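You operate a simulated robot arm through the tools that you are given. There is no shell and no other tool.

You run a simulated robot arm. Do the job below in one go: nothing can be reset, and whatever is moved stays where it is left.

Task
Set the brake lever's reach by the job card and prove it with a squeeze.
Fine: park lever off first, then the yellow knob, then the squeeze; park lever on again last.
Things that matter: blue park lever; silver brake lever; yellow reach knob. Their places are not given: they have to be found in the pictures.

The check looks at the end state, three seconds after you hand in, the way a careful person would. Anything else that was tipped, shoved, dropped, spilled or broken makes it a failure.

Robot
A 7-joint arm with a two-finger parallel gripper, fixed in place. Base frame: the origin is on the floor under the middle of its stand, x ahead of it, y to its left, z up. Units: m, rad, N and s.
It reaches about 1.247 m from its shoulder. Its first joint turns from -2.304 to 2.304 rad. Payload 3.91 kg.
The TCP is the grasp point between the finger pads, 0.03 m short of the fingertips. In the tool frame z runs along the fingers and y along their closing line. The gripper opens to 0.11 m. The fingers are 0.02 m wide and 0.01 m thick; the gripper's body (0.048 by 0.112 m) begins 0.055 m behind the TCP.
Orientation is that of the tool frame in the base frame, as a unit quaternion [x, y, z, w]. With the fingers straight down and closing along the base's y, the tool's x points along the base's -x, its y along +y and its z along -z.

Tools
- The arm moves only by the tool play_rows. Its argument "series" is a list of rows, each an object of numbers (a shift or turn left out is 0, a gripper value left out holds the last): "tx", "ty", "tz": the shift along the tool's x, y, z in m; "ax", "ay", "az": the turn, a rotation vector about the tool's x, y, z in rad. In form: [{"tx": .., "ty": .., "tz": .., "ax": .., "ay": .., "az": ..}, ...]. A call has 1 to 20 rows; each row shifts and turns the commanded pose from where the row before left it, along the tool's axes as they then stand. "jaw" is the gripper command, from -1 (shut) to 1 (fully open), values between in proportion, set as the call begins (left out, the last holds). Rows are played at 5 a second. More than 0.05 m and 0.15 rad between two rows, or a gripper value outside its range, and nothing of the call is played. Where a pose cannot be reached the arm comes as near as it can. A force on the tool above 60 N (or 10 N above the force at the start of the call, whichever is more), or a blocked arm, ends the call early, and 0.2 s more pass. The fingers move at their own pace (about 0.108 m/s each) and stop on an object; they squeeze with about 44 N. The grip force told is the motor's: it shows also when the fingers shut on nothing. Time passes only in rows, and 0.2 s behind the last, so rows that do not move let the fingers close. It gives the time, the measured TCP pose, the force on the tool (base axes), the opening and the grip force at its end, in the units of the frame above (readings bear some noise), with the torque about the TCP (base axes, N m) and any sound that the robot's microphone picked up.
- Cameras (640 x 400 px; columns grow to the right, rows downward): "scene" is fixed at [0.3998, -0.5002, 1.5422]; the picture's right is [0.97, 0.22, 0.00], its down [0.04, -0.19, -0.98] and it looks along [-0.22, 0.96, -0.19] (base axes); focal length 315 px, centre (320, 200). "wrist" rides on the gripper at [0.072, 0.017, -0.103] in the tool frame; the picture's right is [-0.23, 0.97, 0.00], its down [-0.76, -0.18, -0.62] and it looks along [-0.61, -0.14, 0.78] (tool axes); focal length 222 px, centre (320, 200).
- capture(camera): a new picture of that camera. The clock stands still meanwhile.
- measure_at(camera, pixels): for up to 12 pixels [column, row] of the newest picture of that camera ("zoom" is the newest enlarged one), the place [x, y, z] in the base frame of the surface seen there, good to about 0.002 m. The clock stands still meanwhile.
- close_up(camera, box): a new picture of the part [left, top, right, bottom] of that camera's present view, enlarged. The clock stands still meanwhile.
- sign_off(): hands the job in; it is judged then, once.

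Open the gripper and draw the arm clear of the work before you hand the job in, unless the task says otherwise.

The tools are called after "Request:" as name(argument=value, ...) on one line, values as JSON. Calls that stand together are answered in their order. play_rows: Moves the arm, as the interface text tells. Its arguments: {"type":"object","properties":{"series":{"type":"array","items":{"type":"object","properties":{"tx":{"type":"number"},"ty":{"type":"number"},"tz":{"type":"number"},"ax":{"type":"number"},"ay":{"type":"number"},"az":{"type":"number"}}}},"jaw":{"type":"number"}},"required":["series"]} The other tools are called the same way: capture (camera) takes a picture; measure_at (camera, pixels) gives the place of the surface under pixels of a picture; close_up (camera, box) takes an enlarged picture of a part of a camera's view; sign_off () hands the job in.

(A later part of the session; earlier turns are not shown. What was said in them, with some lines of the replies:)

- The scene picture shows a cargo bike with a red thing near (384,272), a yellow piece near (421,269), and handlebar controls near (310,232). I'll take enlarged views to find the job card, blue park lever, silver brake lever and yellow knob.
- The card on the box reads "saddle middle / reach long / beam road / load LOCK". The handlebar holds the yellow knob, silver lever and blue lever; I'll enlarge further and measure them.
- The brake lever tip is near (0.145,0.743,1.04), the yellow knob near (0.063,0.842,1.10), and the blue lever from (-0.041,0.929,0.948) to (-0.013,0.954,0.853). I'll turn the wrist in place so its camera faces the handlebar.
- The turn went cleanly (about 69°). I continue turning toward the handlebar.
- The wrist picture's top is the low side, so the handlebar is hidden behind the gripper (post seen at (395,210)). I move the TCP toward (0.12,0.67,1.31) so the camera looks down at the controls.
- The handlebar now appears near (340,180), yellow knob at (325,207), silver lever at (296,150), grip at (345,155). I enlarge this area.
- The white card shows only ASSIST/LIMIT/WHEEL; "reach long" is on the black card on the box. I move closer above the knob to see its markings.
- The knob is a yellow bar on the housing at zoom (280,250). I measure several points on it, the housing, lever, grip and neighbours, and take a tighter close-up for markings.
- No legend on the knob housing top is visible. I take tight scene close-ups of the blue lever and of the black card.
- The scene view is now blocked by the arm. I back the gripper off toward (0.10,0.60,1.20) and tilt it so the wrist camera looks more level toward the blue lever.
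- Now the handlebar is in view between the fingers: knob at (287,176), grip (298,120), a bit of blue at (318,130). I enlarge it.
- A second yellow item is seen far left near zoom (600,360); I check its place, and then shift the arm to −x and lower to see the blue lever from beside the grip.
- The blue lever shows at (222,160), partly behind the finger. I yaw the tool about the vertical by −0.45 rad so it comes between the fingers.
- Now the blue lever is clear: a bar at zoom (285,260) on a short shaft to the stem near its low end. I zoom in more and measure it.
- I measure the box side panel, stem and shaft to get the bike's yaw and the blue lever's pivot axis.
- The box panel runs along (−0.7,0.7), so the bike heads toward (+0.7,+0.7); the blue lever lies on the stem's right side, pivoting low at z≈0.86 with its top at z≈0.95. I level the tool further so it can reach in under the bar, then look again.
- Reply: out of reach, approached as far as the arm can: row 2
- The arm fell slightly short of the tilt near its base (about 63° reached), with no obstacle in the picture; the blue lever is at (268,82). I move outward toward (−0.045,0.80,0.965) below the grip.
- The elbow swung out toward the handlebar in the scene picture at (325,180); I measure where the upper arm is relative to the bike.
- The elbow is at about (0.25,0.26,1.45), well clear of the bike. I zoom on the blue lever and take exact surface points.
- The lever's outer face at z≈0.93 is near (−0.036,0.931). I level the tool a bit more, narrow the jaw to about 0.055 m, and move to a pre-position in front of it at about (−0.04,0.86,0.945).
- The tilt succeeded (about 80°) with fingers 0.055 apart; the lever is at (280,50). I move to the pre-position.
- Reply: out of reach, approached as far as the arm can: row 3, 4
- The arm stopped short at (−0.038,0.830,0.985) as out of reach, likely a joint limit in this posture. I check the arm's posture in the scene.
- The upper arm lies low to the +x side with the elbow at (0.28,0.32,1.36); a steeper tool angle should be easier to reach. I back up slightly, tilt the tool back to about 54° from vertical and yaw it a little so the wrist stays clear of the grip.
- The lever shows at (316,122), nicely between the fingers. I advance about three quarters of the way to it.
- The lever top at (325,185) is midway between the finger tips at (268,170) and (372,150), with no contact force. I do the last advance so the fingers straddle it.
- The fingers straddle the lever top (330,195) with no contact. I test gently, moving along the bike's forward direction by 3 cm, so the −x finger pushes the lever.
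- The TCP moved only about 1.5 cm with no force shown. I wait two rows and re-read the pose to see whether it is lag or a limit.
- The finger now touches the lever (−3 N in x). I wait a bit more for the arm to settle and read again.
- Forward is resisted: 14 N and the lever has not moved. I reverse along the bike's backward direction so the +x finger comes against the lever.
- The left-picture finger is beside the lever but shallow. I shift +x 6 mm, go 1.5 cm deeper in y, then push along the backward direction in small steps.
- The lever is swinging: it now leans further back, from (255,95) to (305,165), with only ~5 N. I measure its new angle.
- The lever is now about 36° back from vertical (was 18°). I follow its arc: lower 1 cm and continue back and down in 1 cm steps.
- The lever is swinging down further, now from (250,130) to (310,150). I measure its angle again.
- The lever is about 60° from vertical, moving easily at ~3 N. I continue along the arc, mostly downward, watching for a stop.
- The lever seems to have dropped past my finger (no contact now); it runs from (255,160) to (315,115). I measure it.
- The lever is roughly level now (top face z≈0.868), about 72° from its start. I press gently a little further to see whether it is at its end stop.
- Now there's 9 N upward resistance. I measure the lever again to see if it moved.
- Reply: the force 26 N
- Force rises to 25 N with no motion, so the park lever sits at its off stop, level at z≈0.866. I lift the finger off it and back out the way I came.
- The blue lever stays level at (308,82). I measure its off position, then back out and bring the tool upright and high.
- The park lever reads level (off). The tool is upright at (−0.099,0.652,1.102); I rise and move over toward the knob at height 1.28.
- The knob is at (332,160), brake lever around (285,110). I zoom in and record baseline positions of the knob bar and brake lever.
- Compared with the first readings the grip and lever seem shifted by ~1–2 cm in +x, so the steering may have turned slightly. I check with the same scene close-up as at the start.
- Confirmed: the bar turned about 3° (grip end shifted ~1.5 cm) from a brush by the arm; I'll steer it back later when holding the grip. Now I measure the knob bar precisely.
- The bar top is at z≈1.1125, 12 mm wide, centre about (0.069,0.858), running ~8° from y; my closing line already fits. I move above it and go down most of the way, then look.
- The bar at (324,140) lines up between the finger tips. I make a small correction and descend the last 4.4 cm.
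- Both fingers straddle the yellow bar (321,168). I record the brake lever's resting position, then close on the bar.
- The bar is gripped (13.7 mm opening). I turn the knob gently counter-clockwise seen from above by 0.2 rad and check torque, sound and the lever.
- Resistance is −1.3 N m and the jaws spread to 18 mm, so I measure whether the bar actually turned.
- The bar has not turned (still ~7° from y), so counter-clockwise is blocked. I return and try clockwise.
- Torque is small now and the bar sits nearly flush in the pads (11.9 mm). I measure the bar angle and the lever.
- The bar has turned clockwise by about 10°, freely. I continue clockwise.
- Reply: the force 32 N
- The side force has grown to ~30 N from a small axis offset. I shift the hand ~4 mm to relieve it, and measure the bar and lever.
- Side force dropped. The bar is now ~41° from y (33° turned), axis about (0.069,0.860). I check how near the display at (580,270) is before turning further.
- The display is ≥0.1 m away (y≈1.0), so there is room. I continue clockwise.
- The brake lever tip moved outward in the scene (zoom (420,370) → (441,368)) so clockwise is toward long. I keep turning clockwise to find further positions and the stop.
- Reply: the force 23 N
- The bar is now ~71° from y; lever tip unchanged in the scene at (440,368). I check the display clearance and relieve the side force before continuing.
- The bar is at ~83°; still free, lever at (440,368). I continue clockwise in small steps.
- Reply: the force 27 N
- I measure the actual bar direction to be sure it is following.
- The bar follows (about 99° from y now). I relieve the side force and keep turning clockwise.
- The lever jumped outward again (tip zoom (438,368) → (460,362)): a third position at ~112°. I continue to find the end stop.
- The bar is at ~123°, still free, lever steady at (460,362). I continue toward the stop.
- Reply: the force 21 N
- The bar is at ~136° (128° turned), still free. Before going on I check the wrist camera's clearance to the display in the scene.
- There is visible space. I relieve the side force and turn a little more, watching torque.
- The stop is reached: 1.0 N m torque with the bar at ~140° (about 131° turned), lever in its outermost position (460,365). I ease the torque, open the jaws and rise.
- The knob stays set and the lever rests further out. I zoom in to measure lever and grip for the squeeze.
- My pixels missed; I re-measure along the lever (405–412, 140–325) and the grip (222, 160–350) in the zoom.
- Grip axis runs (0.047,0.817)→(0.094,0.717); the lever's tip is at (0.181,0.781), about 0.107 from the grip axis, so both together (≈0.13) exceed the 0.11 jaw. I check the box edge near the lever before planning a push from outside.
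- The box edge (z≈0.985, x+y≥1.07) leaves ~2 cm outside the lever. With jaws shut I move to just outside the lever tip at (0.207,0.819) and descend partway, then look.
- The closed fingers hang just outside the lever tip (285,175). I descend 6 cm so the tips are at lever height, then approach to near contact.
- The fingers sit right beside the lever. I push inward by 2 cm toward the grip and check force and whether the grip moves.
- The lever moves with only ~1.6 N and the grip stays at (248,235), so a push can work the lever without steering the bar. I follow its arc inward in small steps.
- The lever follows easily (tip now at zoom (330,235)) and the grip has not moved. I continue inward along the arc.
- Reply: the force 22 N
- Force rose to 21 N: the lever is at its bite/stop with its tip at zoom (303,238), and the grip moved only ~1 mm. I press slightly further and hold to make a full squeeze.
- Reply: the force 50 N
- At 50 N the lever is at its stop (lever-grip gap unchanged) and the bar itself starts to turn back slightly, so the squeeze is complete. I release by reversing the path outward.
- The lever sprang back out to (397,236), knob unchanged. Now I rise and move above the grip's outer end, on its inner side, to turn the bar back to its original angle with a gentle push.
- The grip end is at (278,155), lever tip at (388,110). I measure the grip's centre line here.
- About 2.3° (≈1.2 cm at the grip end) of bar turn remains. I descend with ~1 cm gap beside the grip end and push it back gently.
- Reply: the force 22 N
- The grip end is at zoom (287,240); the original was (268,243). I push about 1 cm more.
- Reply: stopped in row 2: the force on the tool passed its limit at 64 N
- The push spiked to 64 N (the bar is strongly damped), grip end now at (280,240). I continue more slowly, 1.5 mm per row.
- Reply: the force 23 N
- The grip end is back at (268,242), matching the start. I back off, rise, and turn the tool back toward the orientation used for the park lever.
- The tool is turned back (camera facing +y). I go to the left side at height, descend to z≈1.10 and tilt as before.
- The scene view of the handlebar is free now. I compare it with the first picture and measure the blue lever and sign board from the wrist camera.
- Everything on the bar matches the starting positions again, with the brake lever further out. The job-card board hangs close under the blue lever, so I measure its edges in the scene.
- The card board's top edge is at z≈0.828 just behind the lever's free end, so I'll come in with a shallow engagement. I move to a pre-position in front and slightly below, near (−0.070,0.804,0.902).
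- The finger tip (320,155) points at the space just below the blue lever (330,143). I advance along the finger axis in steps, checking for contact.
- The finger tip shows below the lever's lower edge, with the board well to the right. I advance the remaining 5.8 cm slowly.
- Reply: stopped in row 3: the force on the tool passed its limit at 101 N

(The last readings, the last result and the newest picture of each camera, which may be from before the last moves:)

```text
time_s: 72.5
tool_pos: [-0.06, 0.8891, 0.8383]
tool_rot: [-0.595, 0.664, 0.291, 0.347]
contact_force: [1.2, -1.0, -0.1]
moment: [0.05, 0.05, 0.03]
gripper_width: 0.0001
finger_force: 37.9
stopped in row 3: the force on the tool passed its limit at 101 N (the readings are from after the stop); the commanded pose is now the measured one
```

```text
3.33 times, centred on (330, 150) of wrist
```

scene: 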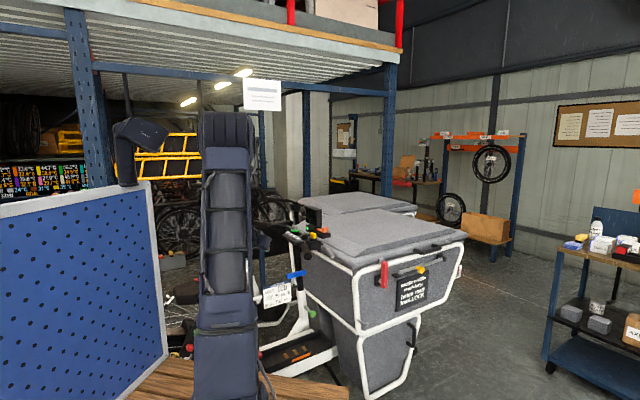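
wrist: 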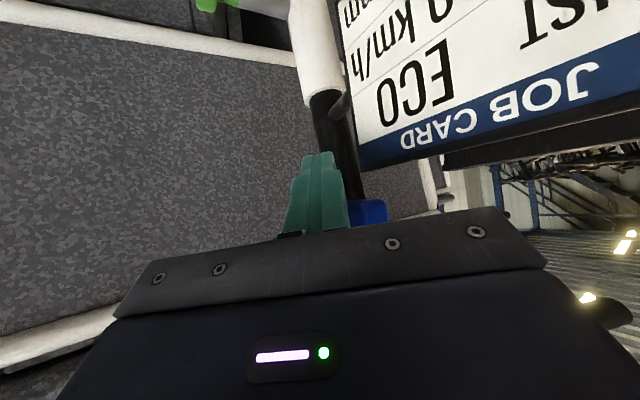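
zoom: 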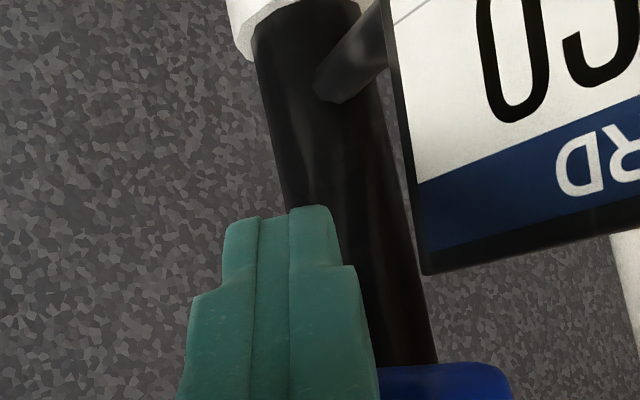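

A 101 N spike stopped the motion, though no contact force remains. I check the pictures for what could have been touched before doing anything else.

Request:
capture(camera="scene")

Request:
measure_at(camera="wrist", pixels=[[370, 210], [360, 200], [318, 155], [330, 170], [350, 140], [400, 140], [380, 160], [340, 105], [330, 130]])

Request:
close_up(camera="scene", box=[240, 190, 360, 310])

```text
taken
```

scene: 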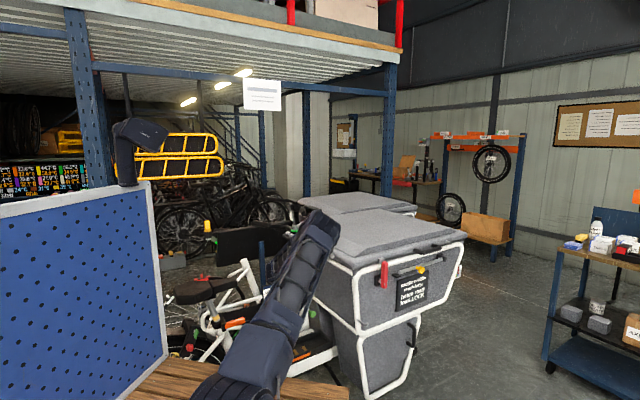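

```text
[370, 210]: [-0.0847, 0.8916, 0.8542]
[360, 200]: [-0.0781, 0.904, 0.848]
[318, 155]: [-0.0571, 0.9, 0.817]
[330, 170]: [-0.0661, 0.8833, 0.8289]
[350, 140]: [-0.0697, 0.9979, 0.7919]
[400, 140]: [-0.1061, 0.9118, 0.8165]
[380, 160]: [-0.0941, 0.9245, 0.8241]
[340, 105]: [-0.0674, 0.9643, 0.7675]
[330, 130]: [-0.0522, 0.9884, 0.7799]
```

```text
3.33 times, centred on (300, 250) of scene
```

zoom: 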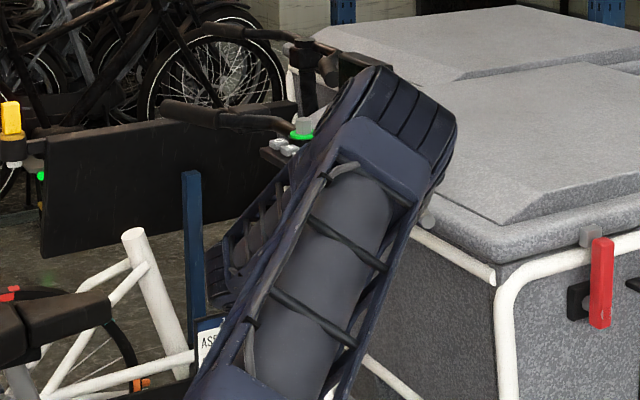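

I check where the elbow and forearm are relative to the grip end, since the forearm passes near it in this low pose.

Request:
measure_at(camera="scene", pixels=[[315, 218], [330, 225], [335, 240], [300, 245], [283, 262], [276, 285], [305, 275], [325, 255], [277, 278], [290, 240], [265, 310]])

Request:
close_up(camera="wrist", box=[0, 0, 640, 400])

```text
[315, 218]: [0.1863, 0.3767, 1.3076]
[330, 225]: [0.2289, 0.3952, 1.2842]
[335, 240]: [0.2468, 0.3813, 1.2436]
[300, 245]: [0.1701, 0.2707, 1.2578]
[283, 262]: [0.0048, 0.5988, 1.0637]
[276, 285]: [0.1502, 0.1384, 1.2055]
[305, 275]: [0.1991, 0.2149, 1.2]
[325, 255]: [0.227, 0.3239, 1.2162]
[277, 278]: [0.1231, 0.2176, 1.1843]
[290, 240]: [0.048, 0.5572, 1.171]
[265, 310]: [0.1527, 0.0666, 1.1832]
```

```text
1.00 times, centred on (320, 200) of wrist (not enlarged: the box is as wide or as high as the picture)
```

zoom: 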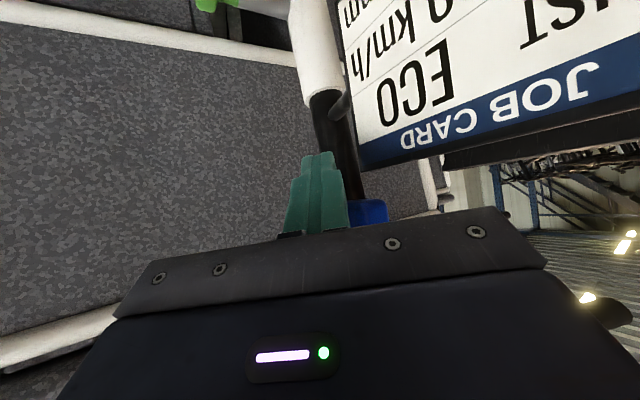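

The finger was deflected ~3 mm downward, so the wider finger root most likely met the lever's free-end corner. I back off 5 mm, drop 1.2 cm lower and re-advance slowly.

Request:
play_rows(series=[{"tz": -0.006}, {"tx": 0.012}, {}, {"tz": 0.007}, {"tz": 0.007}, {"tz": 0.006}, {}])

Request:
capture(camera="wrist")

Request:
close_up(camera="wrist", box=[260, 90, 400, 230])

```text
time_s: 74.1
tool_pos: [-0.0572, 0.8937, 0.8201]
tool_rot: [-0.595, 0.664, 0.291, 0.347]
contact_force: [-0.1, -0.5, 0.6]
moment: [0.01, -0.01, 0.02]
gripper_width: 0.0002
finger_force: 37.9
```

```text
taken
```

wrist: 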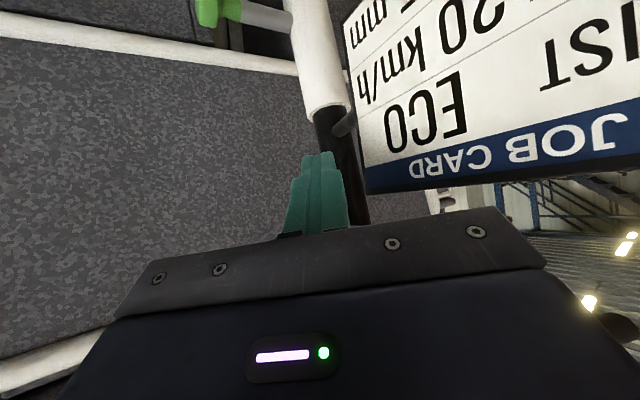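

```text
2.86 times, centred on (330, 160) of wrist
```

zoom: 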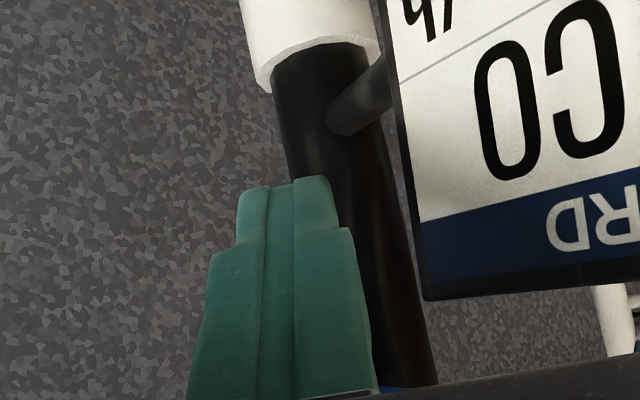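

The finger is now lower and under the lever (tip at about (−0.054,0.918,0.803)) without contact. I shift 5 mm deeper and start lifting straight up.

Request:
play_rows(series=[{"tx": -0.0018, "ty": 0.0039, "tz": 0.0024}, {"tx": -0.0081, "ty": -0.0002, "tz": -0.0058}, {"tx": -0.0081, "ty": -0.0002, "tz": -0.0058}, {"tx": -0.0081, "ty": -0.0002, "tz": -0.0058}, {}])

Request:
capture(camera="wrist")

```text
time_s: 75.3
tool_pos: [-0.0601, 0.8973, 0.8504]
tool_rot: [-0.595, 0.664, 0.292, 0.348]
contact_force: [-0.6, -1.0, -0.6]
moment: [0.0, 0.0, 0.04]
gripper_width: 0.0001
finger_force: 37.9
```

```text
taken
```

wrist: 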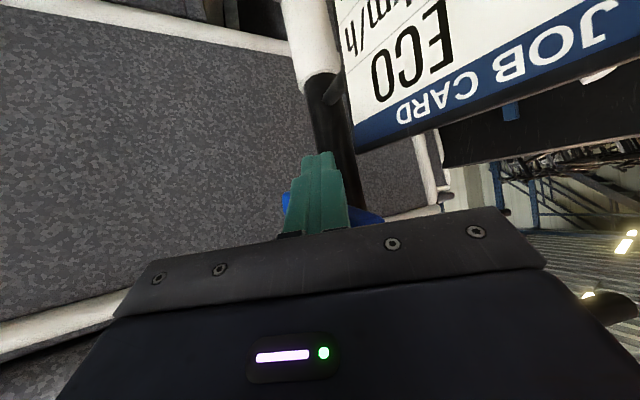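

The lever is visible on both sides behind the finger, i.e. the finger is beneath it. I keep lifting.

Request:
play_rows(series=[{"tx": -0.0081, "ty": -0.0002, "tz": -0.0058}, {"tx": -0.0081, "ty": -0.0002, "tz": -0.0058}, {}])

Request:
capture(camera="wrist")

```text
time_s: 76.1
tool_pos: [-0.0619, 0.8978, 0.8691]
tool_rot: [-0.595, 0.663, 0.292, 0.347]
contact_force: [-0.4, 0.0, 0.2]
moment: [-0.01, 0.03, 0.0]
gripper_width: 0.0002
finger_force: 37.3
```

```text
taken
```

wrist: 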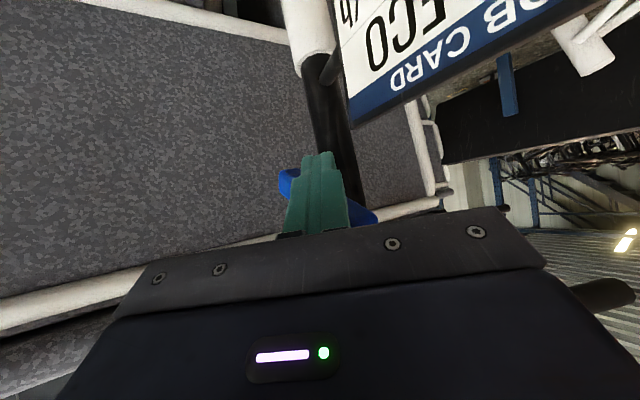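

The lever appears to be tilting up (free end at (365,215)). I continue lifting.

Request:
play_rows(series=[{"tx": -0.0081, "ty": -0.0002, "tz": -0.0058}, {"tx": -0.0081, "ty": -0.0002, "tz": -0.0058}, {}])

Request:
capture(camera="wrist")

Request:
measure_at(camera="wrist", pixels=[[285, 165], [290, 160], [350, 200], [360, 205], [318, 155], [370, 215], [295, 175]])

```text
time_s: 76.9
tool_pos: [-0.0619, 0.8976, 0.8882]
tool_rot: [-0.595, 0.663, 0.292, 0.347]
contact_force: [-0.6, 1.0, 0.3]
moment: [0.03, 0.02, 0.01]
gripper_width: 0.0002
finger_force: 37.8
```

```text
taken
```

wrist: 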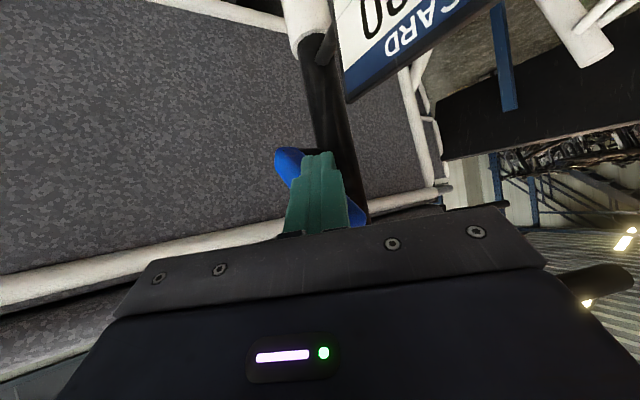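

```text
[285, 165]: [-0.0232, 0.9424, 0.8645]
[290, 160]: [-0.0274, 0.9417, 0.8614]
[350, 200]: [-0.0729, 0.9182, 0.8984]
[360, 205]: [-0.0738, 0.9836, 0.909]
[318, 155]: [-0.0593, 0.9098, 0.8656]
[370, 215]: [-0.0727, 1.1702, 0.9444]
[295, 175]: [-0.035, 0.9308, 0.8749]
```

The lever follows: now about 58° from vertical with negligible force. I continue up, then start adding forward motion.

Request:
play_rows(series=[{"tx": -0.0081, "ty": -0.0002, "tz": -0.0058}, {"tx": -0.0081, "ty": -0.0002, "tz": -0.0058}, {}])

Request:
capture(camera="wrist")

Request:
measure_at(camera="wrist", pixels=[[283, 145], [290, 155], [297, 165], [345, 200], [350, 205], [300, 150]])

```text
time_s: 77.7
tool_pos: [-0.0603, 0.8995, 0.909]
tool_rot: [-0.595, 0.664, 0.291, 0.347]
contact_force: [-0.3, -0.1, 0.1]
moment: [0.01, 0.0, 0.03]
gripper_width: 0.0
finger_force: 37.3
```

```text
taken
```

wrist: 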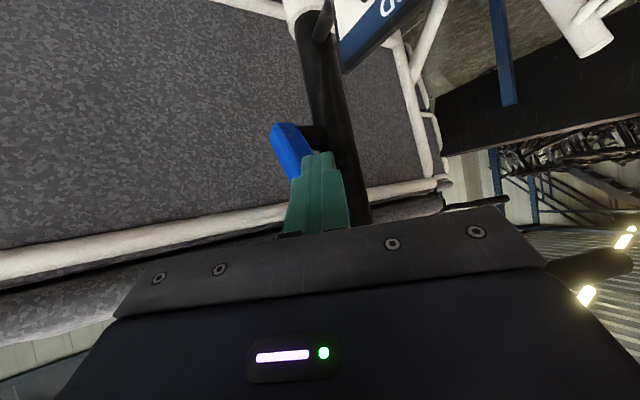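

```text
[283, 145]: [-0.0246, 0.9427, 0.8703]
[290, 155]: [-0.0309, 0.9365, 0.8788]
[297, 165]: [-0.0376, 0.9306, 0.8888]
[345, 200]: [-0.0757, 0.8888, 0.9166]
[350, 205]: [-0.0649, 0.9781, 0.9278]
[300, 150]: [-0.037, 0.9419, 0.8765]
```

The lever is at ~44° now. I go up another 2 cm with some forward motion, then push forward.

Request:
play_rows(series=[{"tx": -0.0094, "ty": -0.0021, "tz": -0.0039}, {"tx": -0.0094, "ty": -0.0021, "tz": -0.0039}, {"tx": -0.0026, "ty": -0.0037, "tz": 0.0038}, {}])

Request:
capture(camera="wrist")

Request:
measure_at(camera="wrist", pixels=[[273, 105], [280, 120], [288, 135], [295, 150], [302, 160], [310, 135], [320, 145], [335, 200]])

```text
time_s: 78.7
tool_pos: [-0.0537, 0.9062, 0.9294]
tool_rot: [-0.595, 0.663, 0.292, 0.347]
contact_force: [-4.6, -9.3, 0.2]
moment: [-0.08, -0.01, 0.0]
gripper_width: 0.0002
finger_force: 37.3
```

```text
taken
```

wrist: 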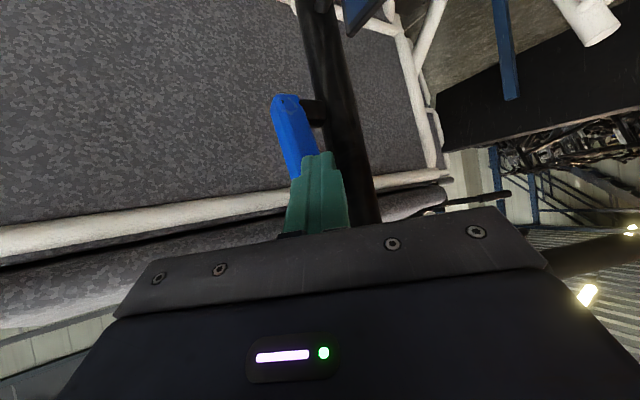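

```text
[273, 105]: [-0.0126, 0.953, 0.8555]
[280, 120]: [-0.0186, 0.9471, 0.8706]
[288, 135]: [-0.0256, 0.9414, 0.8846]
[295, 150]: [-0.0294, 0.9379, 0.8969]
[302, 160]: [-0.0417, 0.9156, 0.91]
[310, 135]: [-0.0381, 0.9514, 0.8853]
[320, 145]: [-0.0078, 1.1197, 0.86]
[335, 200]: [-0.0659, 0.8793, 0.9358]
```

Now ~29° from vertical with ~10 N push. I push the last ~10° forward in small steps until the stop.

Request:
play_rows(series=[{"tx": -0.0049, "ty": -0.0035, "tz": 0.0018}, {"tx": -0.0035, "ty": -0.0037, "tz": 0.003}, {}])

Request:
capture(camera="wrist")

Request:
measure_at(camera="wrist", pixels=[[277, 95], [282, 108], [288, 122], [294, 136], [300, 150], [306, 160], [320, 185]])

```text
time_s: 79.3
tool_pos: [-0.0535, 0.9082, 0.9291]
tool_rot: [-0.599, 0.663, 0.291, 0.341]
contact_force: [-8.0, -11.4, -1.6]
moment: [-0.19, 0.11, 0.08]
gripper_width: 0.0001
finger_force: 38.1
stopped in row 2: the force on the tool passed its limit at 69 N (the readings are from after the stop); the commanded pose is now the measured one
```

```text
taken
```

wrist: 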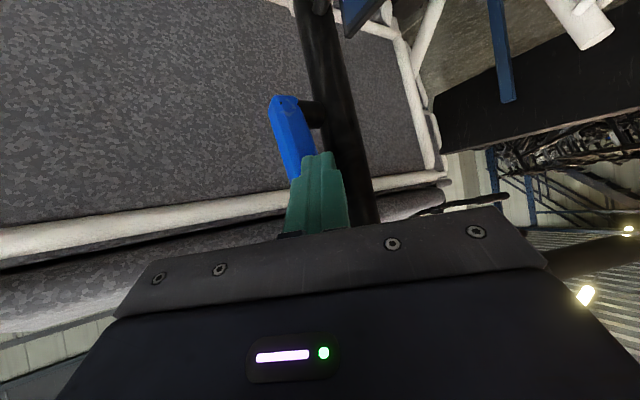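

```text
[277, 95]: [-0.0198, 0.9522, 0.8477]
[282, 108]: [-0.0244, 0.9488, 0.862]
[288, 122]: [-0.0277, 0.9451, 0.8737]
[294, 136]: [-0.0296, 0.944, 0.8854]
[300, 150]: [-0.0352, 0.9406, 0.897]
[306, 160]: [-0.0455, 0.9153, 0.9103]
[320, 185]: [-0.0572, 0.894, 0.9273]
```

The push met a firm stop (69 N) with the lever at ~20° from vertical, close to its original 18°. I check the steering and lever in the scene.

Request:
close_up(camera="scene", box=[270, 210, 350, 290])

Request:
close_up(camera="wrist", box=[250, 70, 370, 190])

```text
5.00 times, centred on (310, 250) of scene
```

zoom: 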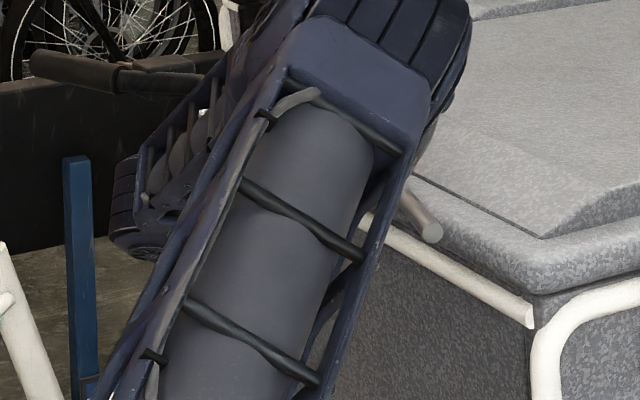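

```text
3.33 times, centred on (310, 130) of wrist
```

zoom: 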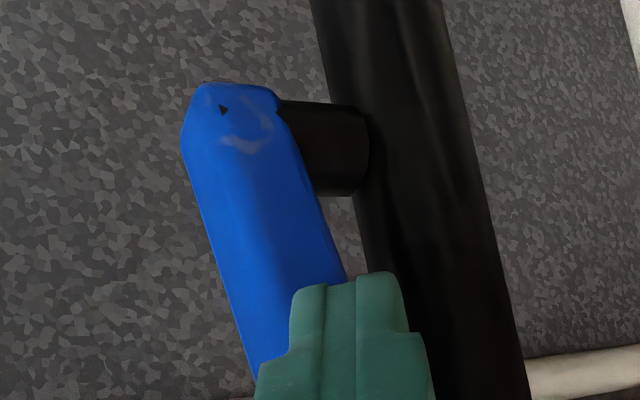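

Steering is unchanged (brake lever tip at the same pixel, 332,256). I press forward in tiny steps to confirm the lever is against its on stop.

Request:
play_rows(series=[{"tx": -0.0009, "ty": -0.0012, "tz": 0.0013}, {"tx": -0.0009, "ty": -0.0012, "tz": 0.0013}, {}])

Request:
capture(camera="wrist")

Request:
measure_at(camera="wrist", pixels=[[277, 95], [282, 108], [288, 122], [294, 136], [300, 150]])

```text
time_s: 80.1
tool_pos: [-0.0531, 0.9092, 0.9286]
tool_rot: [-0.599, 0.663, 0.292, 0.342]
contact_force: [-31.1, -46.9, -4.4]
moment: [-0.65, 0.39, 0.3]
gripper_width: 0.0
finger_force: 37.3
```

```text
taken
```

wrist: 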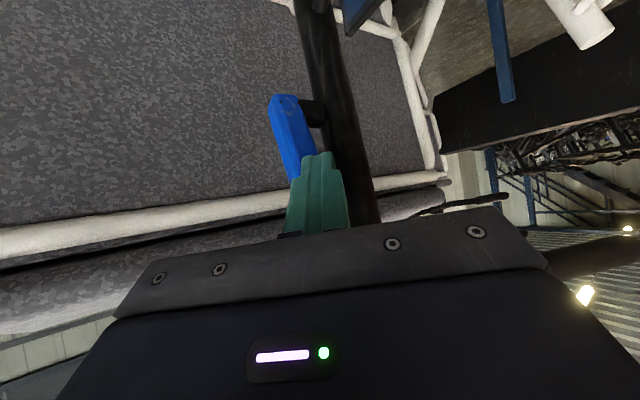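

```text
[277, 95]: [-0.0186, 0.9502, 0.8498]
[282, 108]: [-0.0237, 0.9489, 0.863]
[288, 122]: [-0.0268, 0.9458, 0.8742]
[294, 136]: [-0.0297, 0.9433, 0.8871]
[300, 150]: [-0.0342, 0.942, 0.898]
```

The lever is firmly at its on stop (56 N with no further motion). I ease off backward and withdraw along the finger axis, then check it stays.

Request:
play_rows(series=[{"tx": 0.0044, "ty": 0.0061, "tz": -0.0064}, {"tz": -0.02}, {"tz": -0.035}, {"tz": -0.035}, {"tz": -0.035}, {}])

Request:
capture(camera="wrist")

Request:
measure_at(camera="wrist", pixels=[[300, 85], [305, 100], [310, 115], [315, 130], [320, 145]])

```text
time_s: 81.5
tool_pos: [-0.07, 0.8076, 1.0029]
tool_rot: [-0.598, 0.663, 0.291, 0.344]
contact_force: [0.0, -0.8, 0.6]
moment: [0.01, 0.03, -0.01]
gripper_width: 0.0001
finger_force: 37.8
```

```text
taken
```

wrist: 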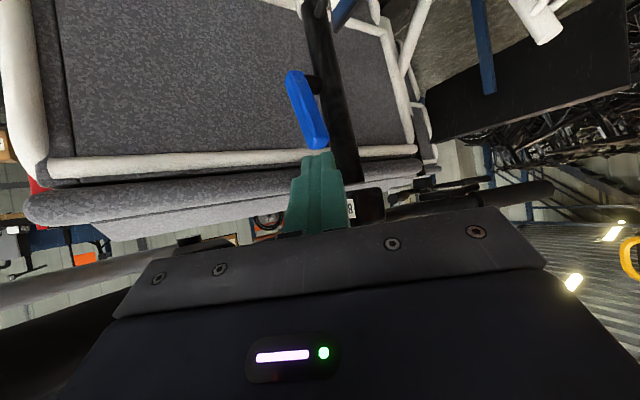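

```text
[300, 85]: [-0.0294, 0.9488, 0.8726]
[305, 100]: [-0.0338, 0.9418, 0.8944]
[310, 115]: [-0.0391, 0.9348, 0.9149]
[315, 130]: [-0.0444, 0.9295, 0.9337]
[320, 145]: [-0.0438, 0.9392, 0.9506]
```

The lever stays upright at (308,110). I retreat further so the scene camera can compare it with the first picture.

Request:
play_rows(series=[{"tx": -0.0015, "ty": 0.0007, "tz": -0.037}, {"tx": -0.0015, "ty": 0.0007, "tz": -0.037}, {"tx": -0.0015, "ty": 0.0007, "tz": -0.037}, {"tx": -0.0015, "ty": 0.0007, "tz": -0.037}, {"tx": -0.0015, "ty": 0.0007, "tz": -0.037}, {}])

Request:
close_up(camera="scene", box=[284, 220, 348, 280])

Request:
capture(camera="scene")

Request:
capture(camera="wrist")

```text
time_s: 82.9
tool_pos: [-0.091, 0.664, 1.1185]
tool_rot: [-0.598, 0.663, 0.292, 0.343]
contact_force: [0.8, 0.0, 0.8]
moment: [0.0, 0.03, -0.02]
gripper_width: 0.0001
finger_force: 37.8
```

```text
6.67 times, centred on (316, 250) of scene
```

zoom: 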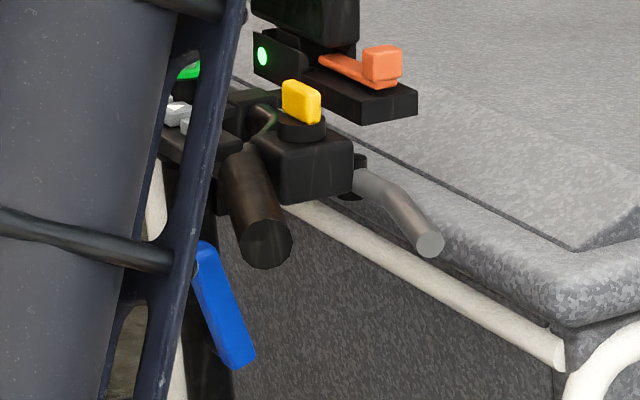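

```text
taken
```

scene: 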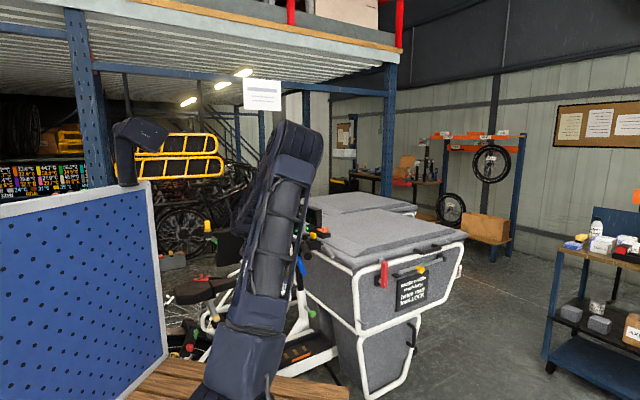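

```text
taken
```

wrist: 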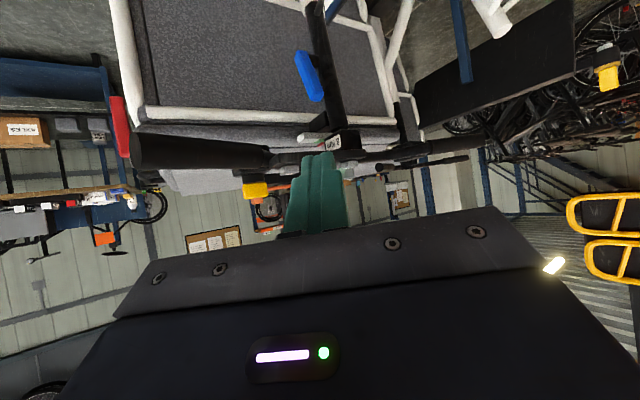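

The blue lever, bar and grip now match the first picture, the brake lever is in the long position and the knob stays turned. I bring the tool upright, rise well clear, and open the gripper.

Request:
play_rows(series=[{"tz": -0.03}, {"ay": 0.15}, {"ay": 0.15}, {"ay": 0.15}, {"ay": 0.15}, {"ay": 0.15}, {"ay": 0.15}, {"ay": 0.04}, {"tz": -0.04}, {"tz": -0.04}, {"tz": -0.04}, {"tz": -0.04}, {"tx": 0.03}, {"tx": 0.03}, {"tx": 0.03}])

Request:
play_rows(jaw=1, series=[{"ty": -0.04}, {"ty": -0.04}, {"ty": -0.04}, {"ty": -0.04}, {"ty": -0.04}, {"ty": -0.04}, {"ty": -0.04}, {}, {}])

Request:
capture(camera="scene")

Request:
close_up(camera="scene", box=[284, 220, 348, 280])

Request:
capture(camera="wrist")

```text
time_s: 86.1
tool_pos: [-0.1092, 0.5509, 1.2985]
tool_rot: [-0.665, 0.746, -0.01, 0.005]
contact_force: [0.0, 0.1, -1.1]
moment: [-0.07, 0.03, 0.0]
gripper_width: 0.0001
finger_force: 38.2
```

```text
time_s: 88.1
tool_pos: [0.1697, 0.5163, 1.3035]
tool_rot: [-0.666, 0.746, -0.01, 0.006]
contact_force: [0.0, 0.5, -0.6]
moment: [0.0, -0.02, 0.01]
gripper_width: 0.11
finger_force: 0.0
```

```text
taken
```

scene: 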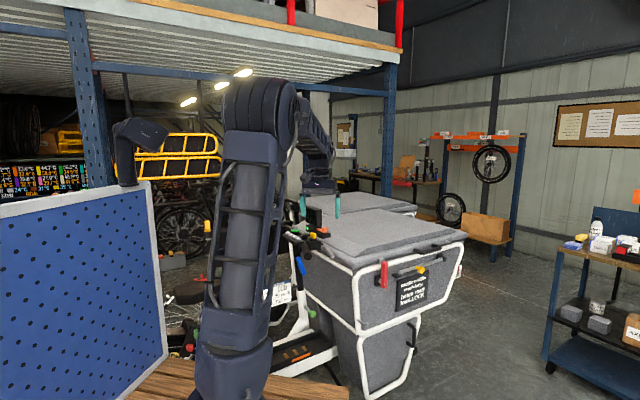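

```text
6.67 times, centred on (316, 250) of scene
```

zoom: 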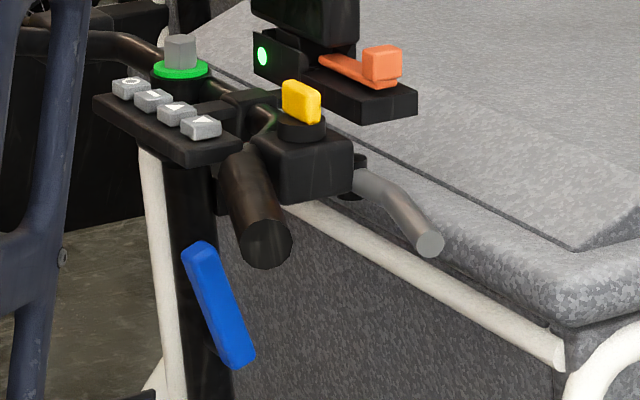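

```text
taken
```

wrist: 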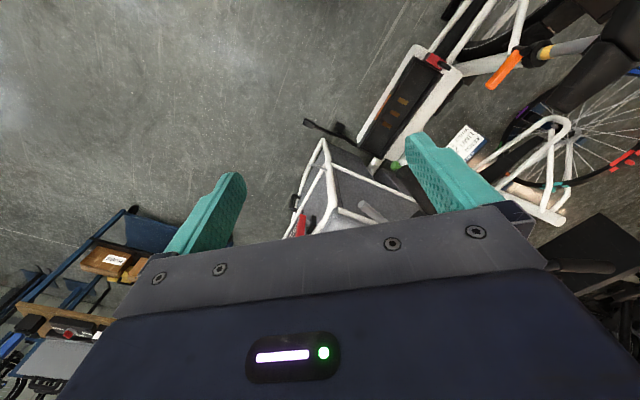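

The final view matches the start: blue lever upright (on) at (218,305), bar and grip at (267,243), with the knob turned to the long stop and the brake lever resting outermost at (430,243). The gripper is open and the arm is clear, so I hand in.

Request:
sign_off()

```text
The job is handed in.
```

The brake reach is set to long, as the black card on the box says. I proved it with a full squeeze, and the job is handed in.

- **Park lever off:** I swung the blue lever about 72° back and down to its off stop before touching anything else.
- **Reach knob:** I turned the yellow knob clockwise about 130°, until it hit its end stop. The brake lever moved outward in two steps and now rests furthest from the grip. The knob has no printed markings, so I took the outermost position as "long".
- **Squeeze:** Lever and grip together were too wide for the gripper at long reach. I pushed the lever in from outside to its stop, held it there for about a second, and it sprang back out.
- **Park lever on:** I lifted the blue lever back up to its original stop, and it stayed there.

**Disturbance:** While I was working on the park lever, the arm nudged the handlebar and turned it about 3–4°. I pushed it back, and the final picture matches the first one.

**Force spikes:** Three moves cut out on the force limit. One reached 101 N near the park lever, one 64 N while straightening the bar, and one 69 N as the park lever met its on stop. Nothing in the later pictures looked moved or damaged by them.

The gripper is open and the arm is clear of the bike.
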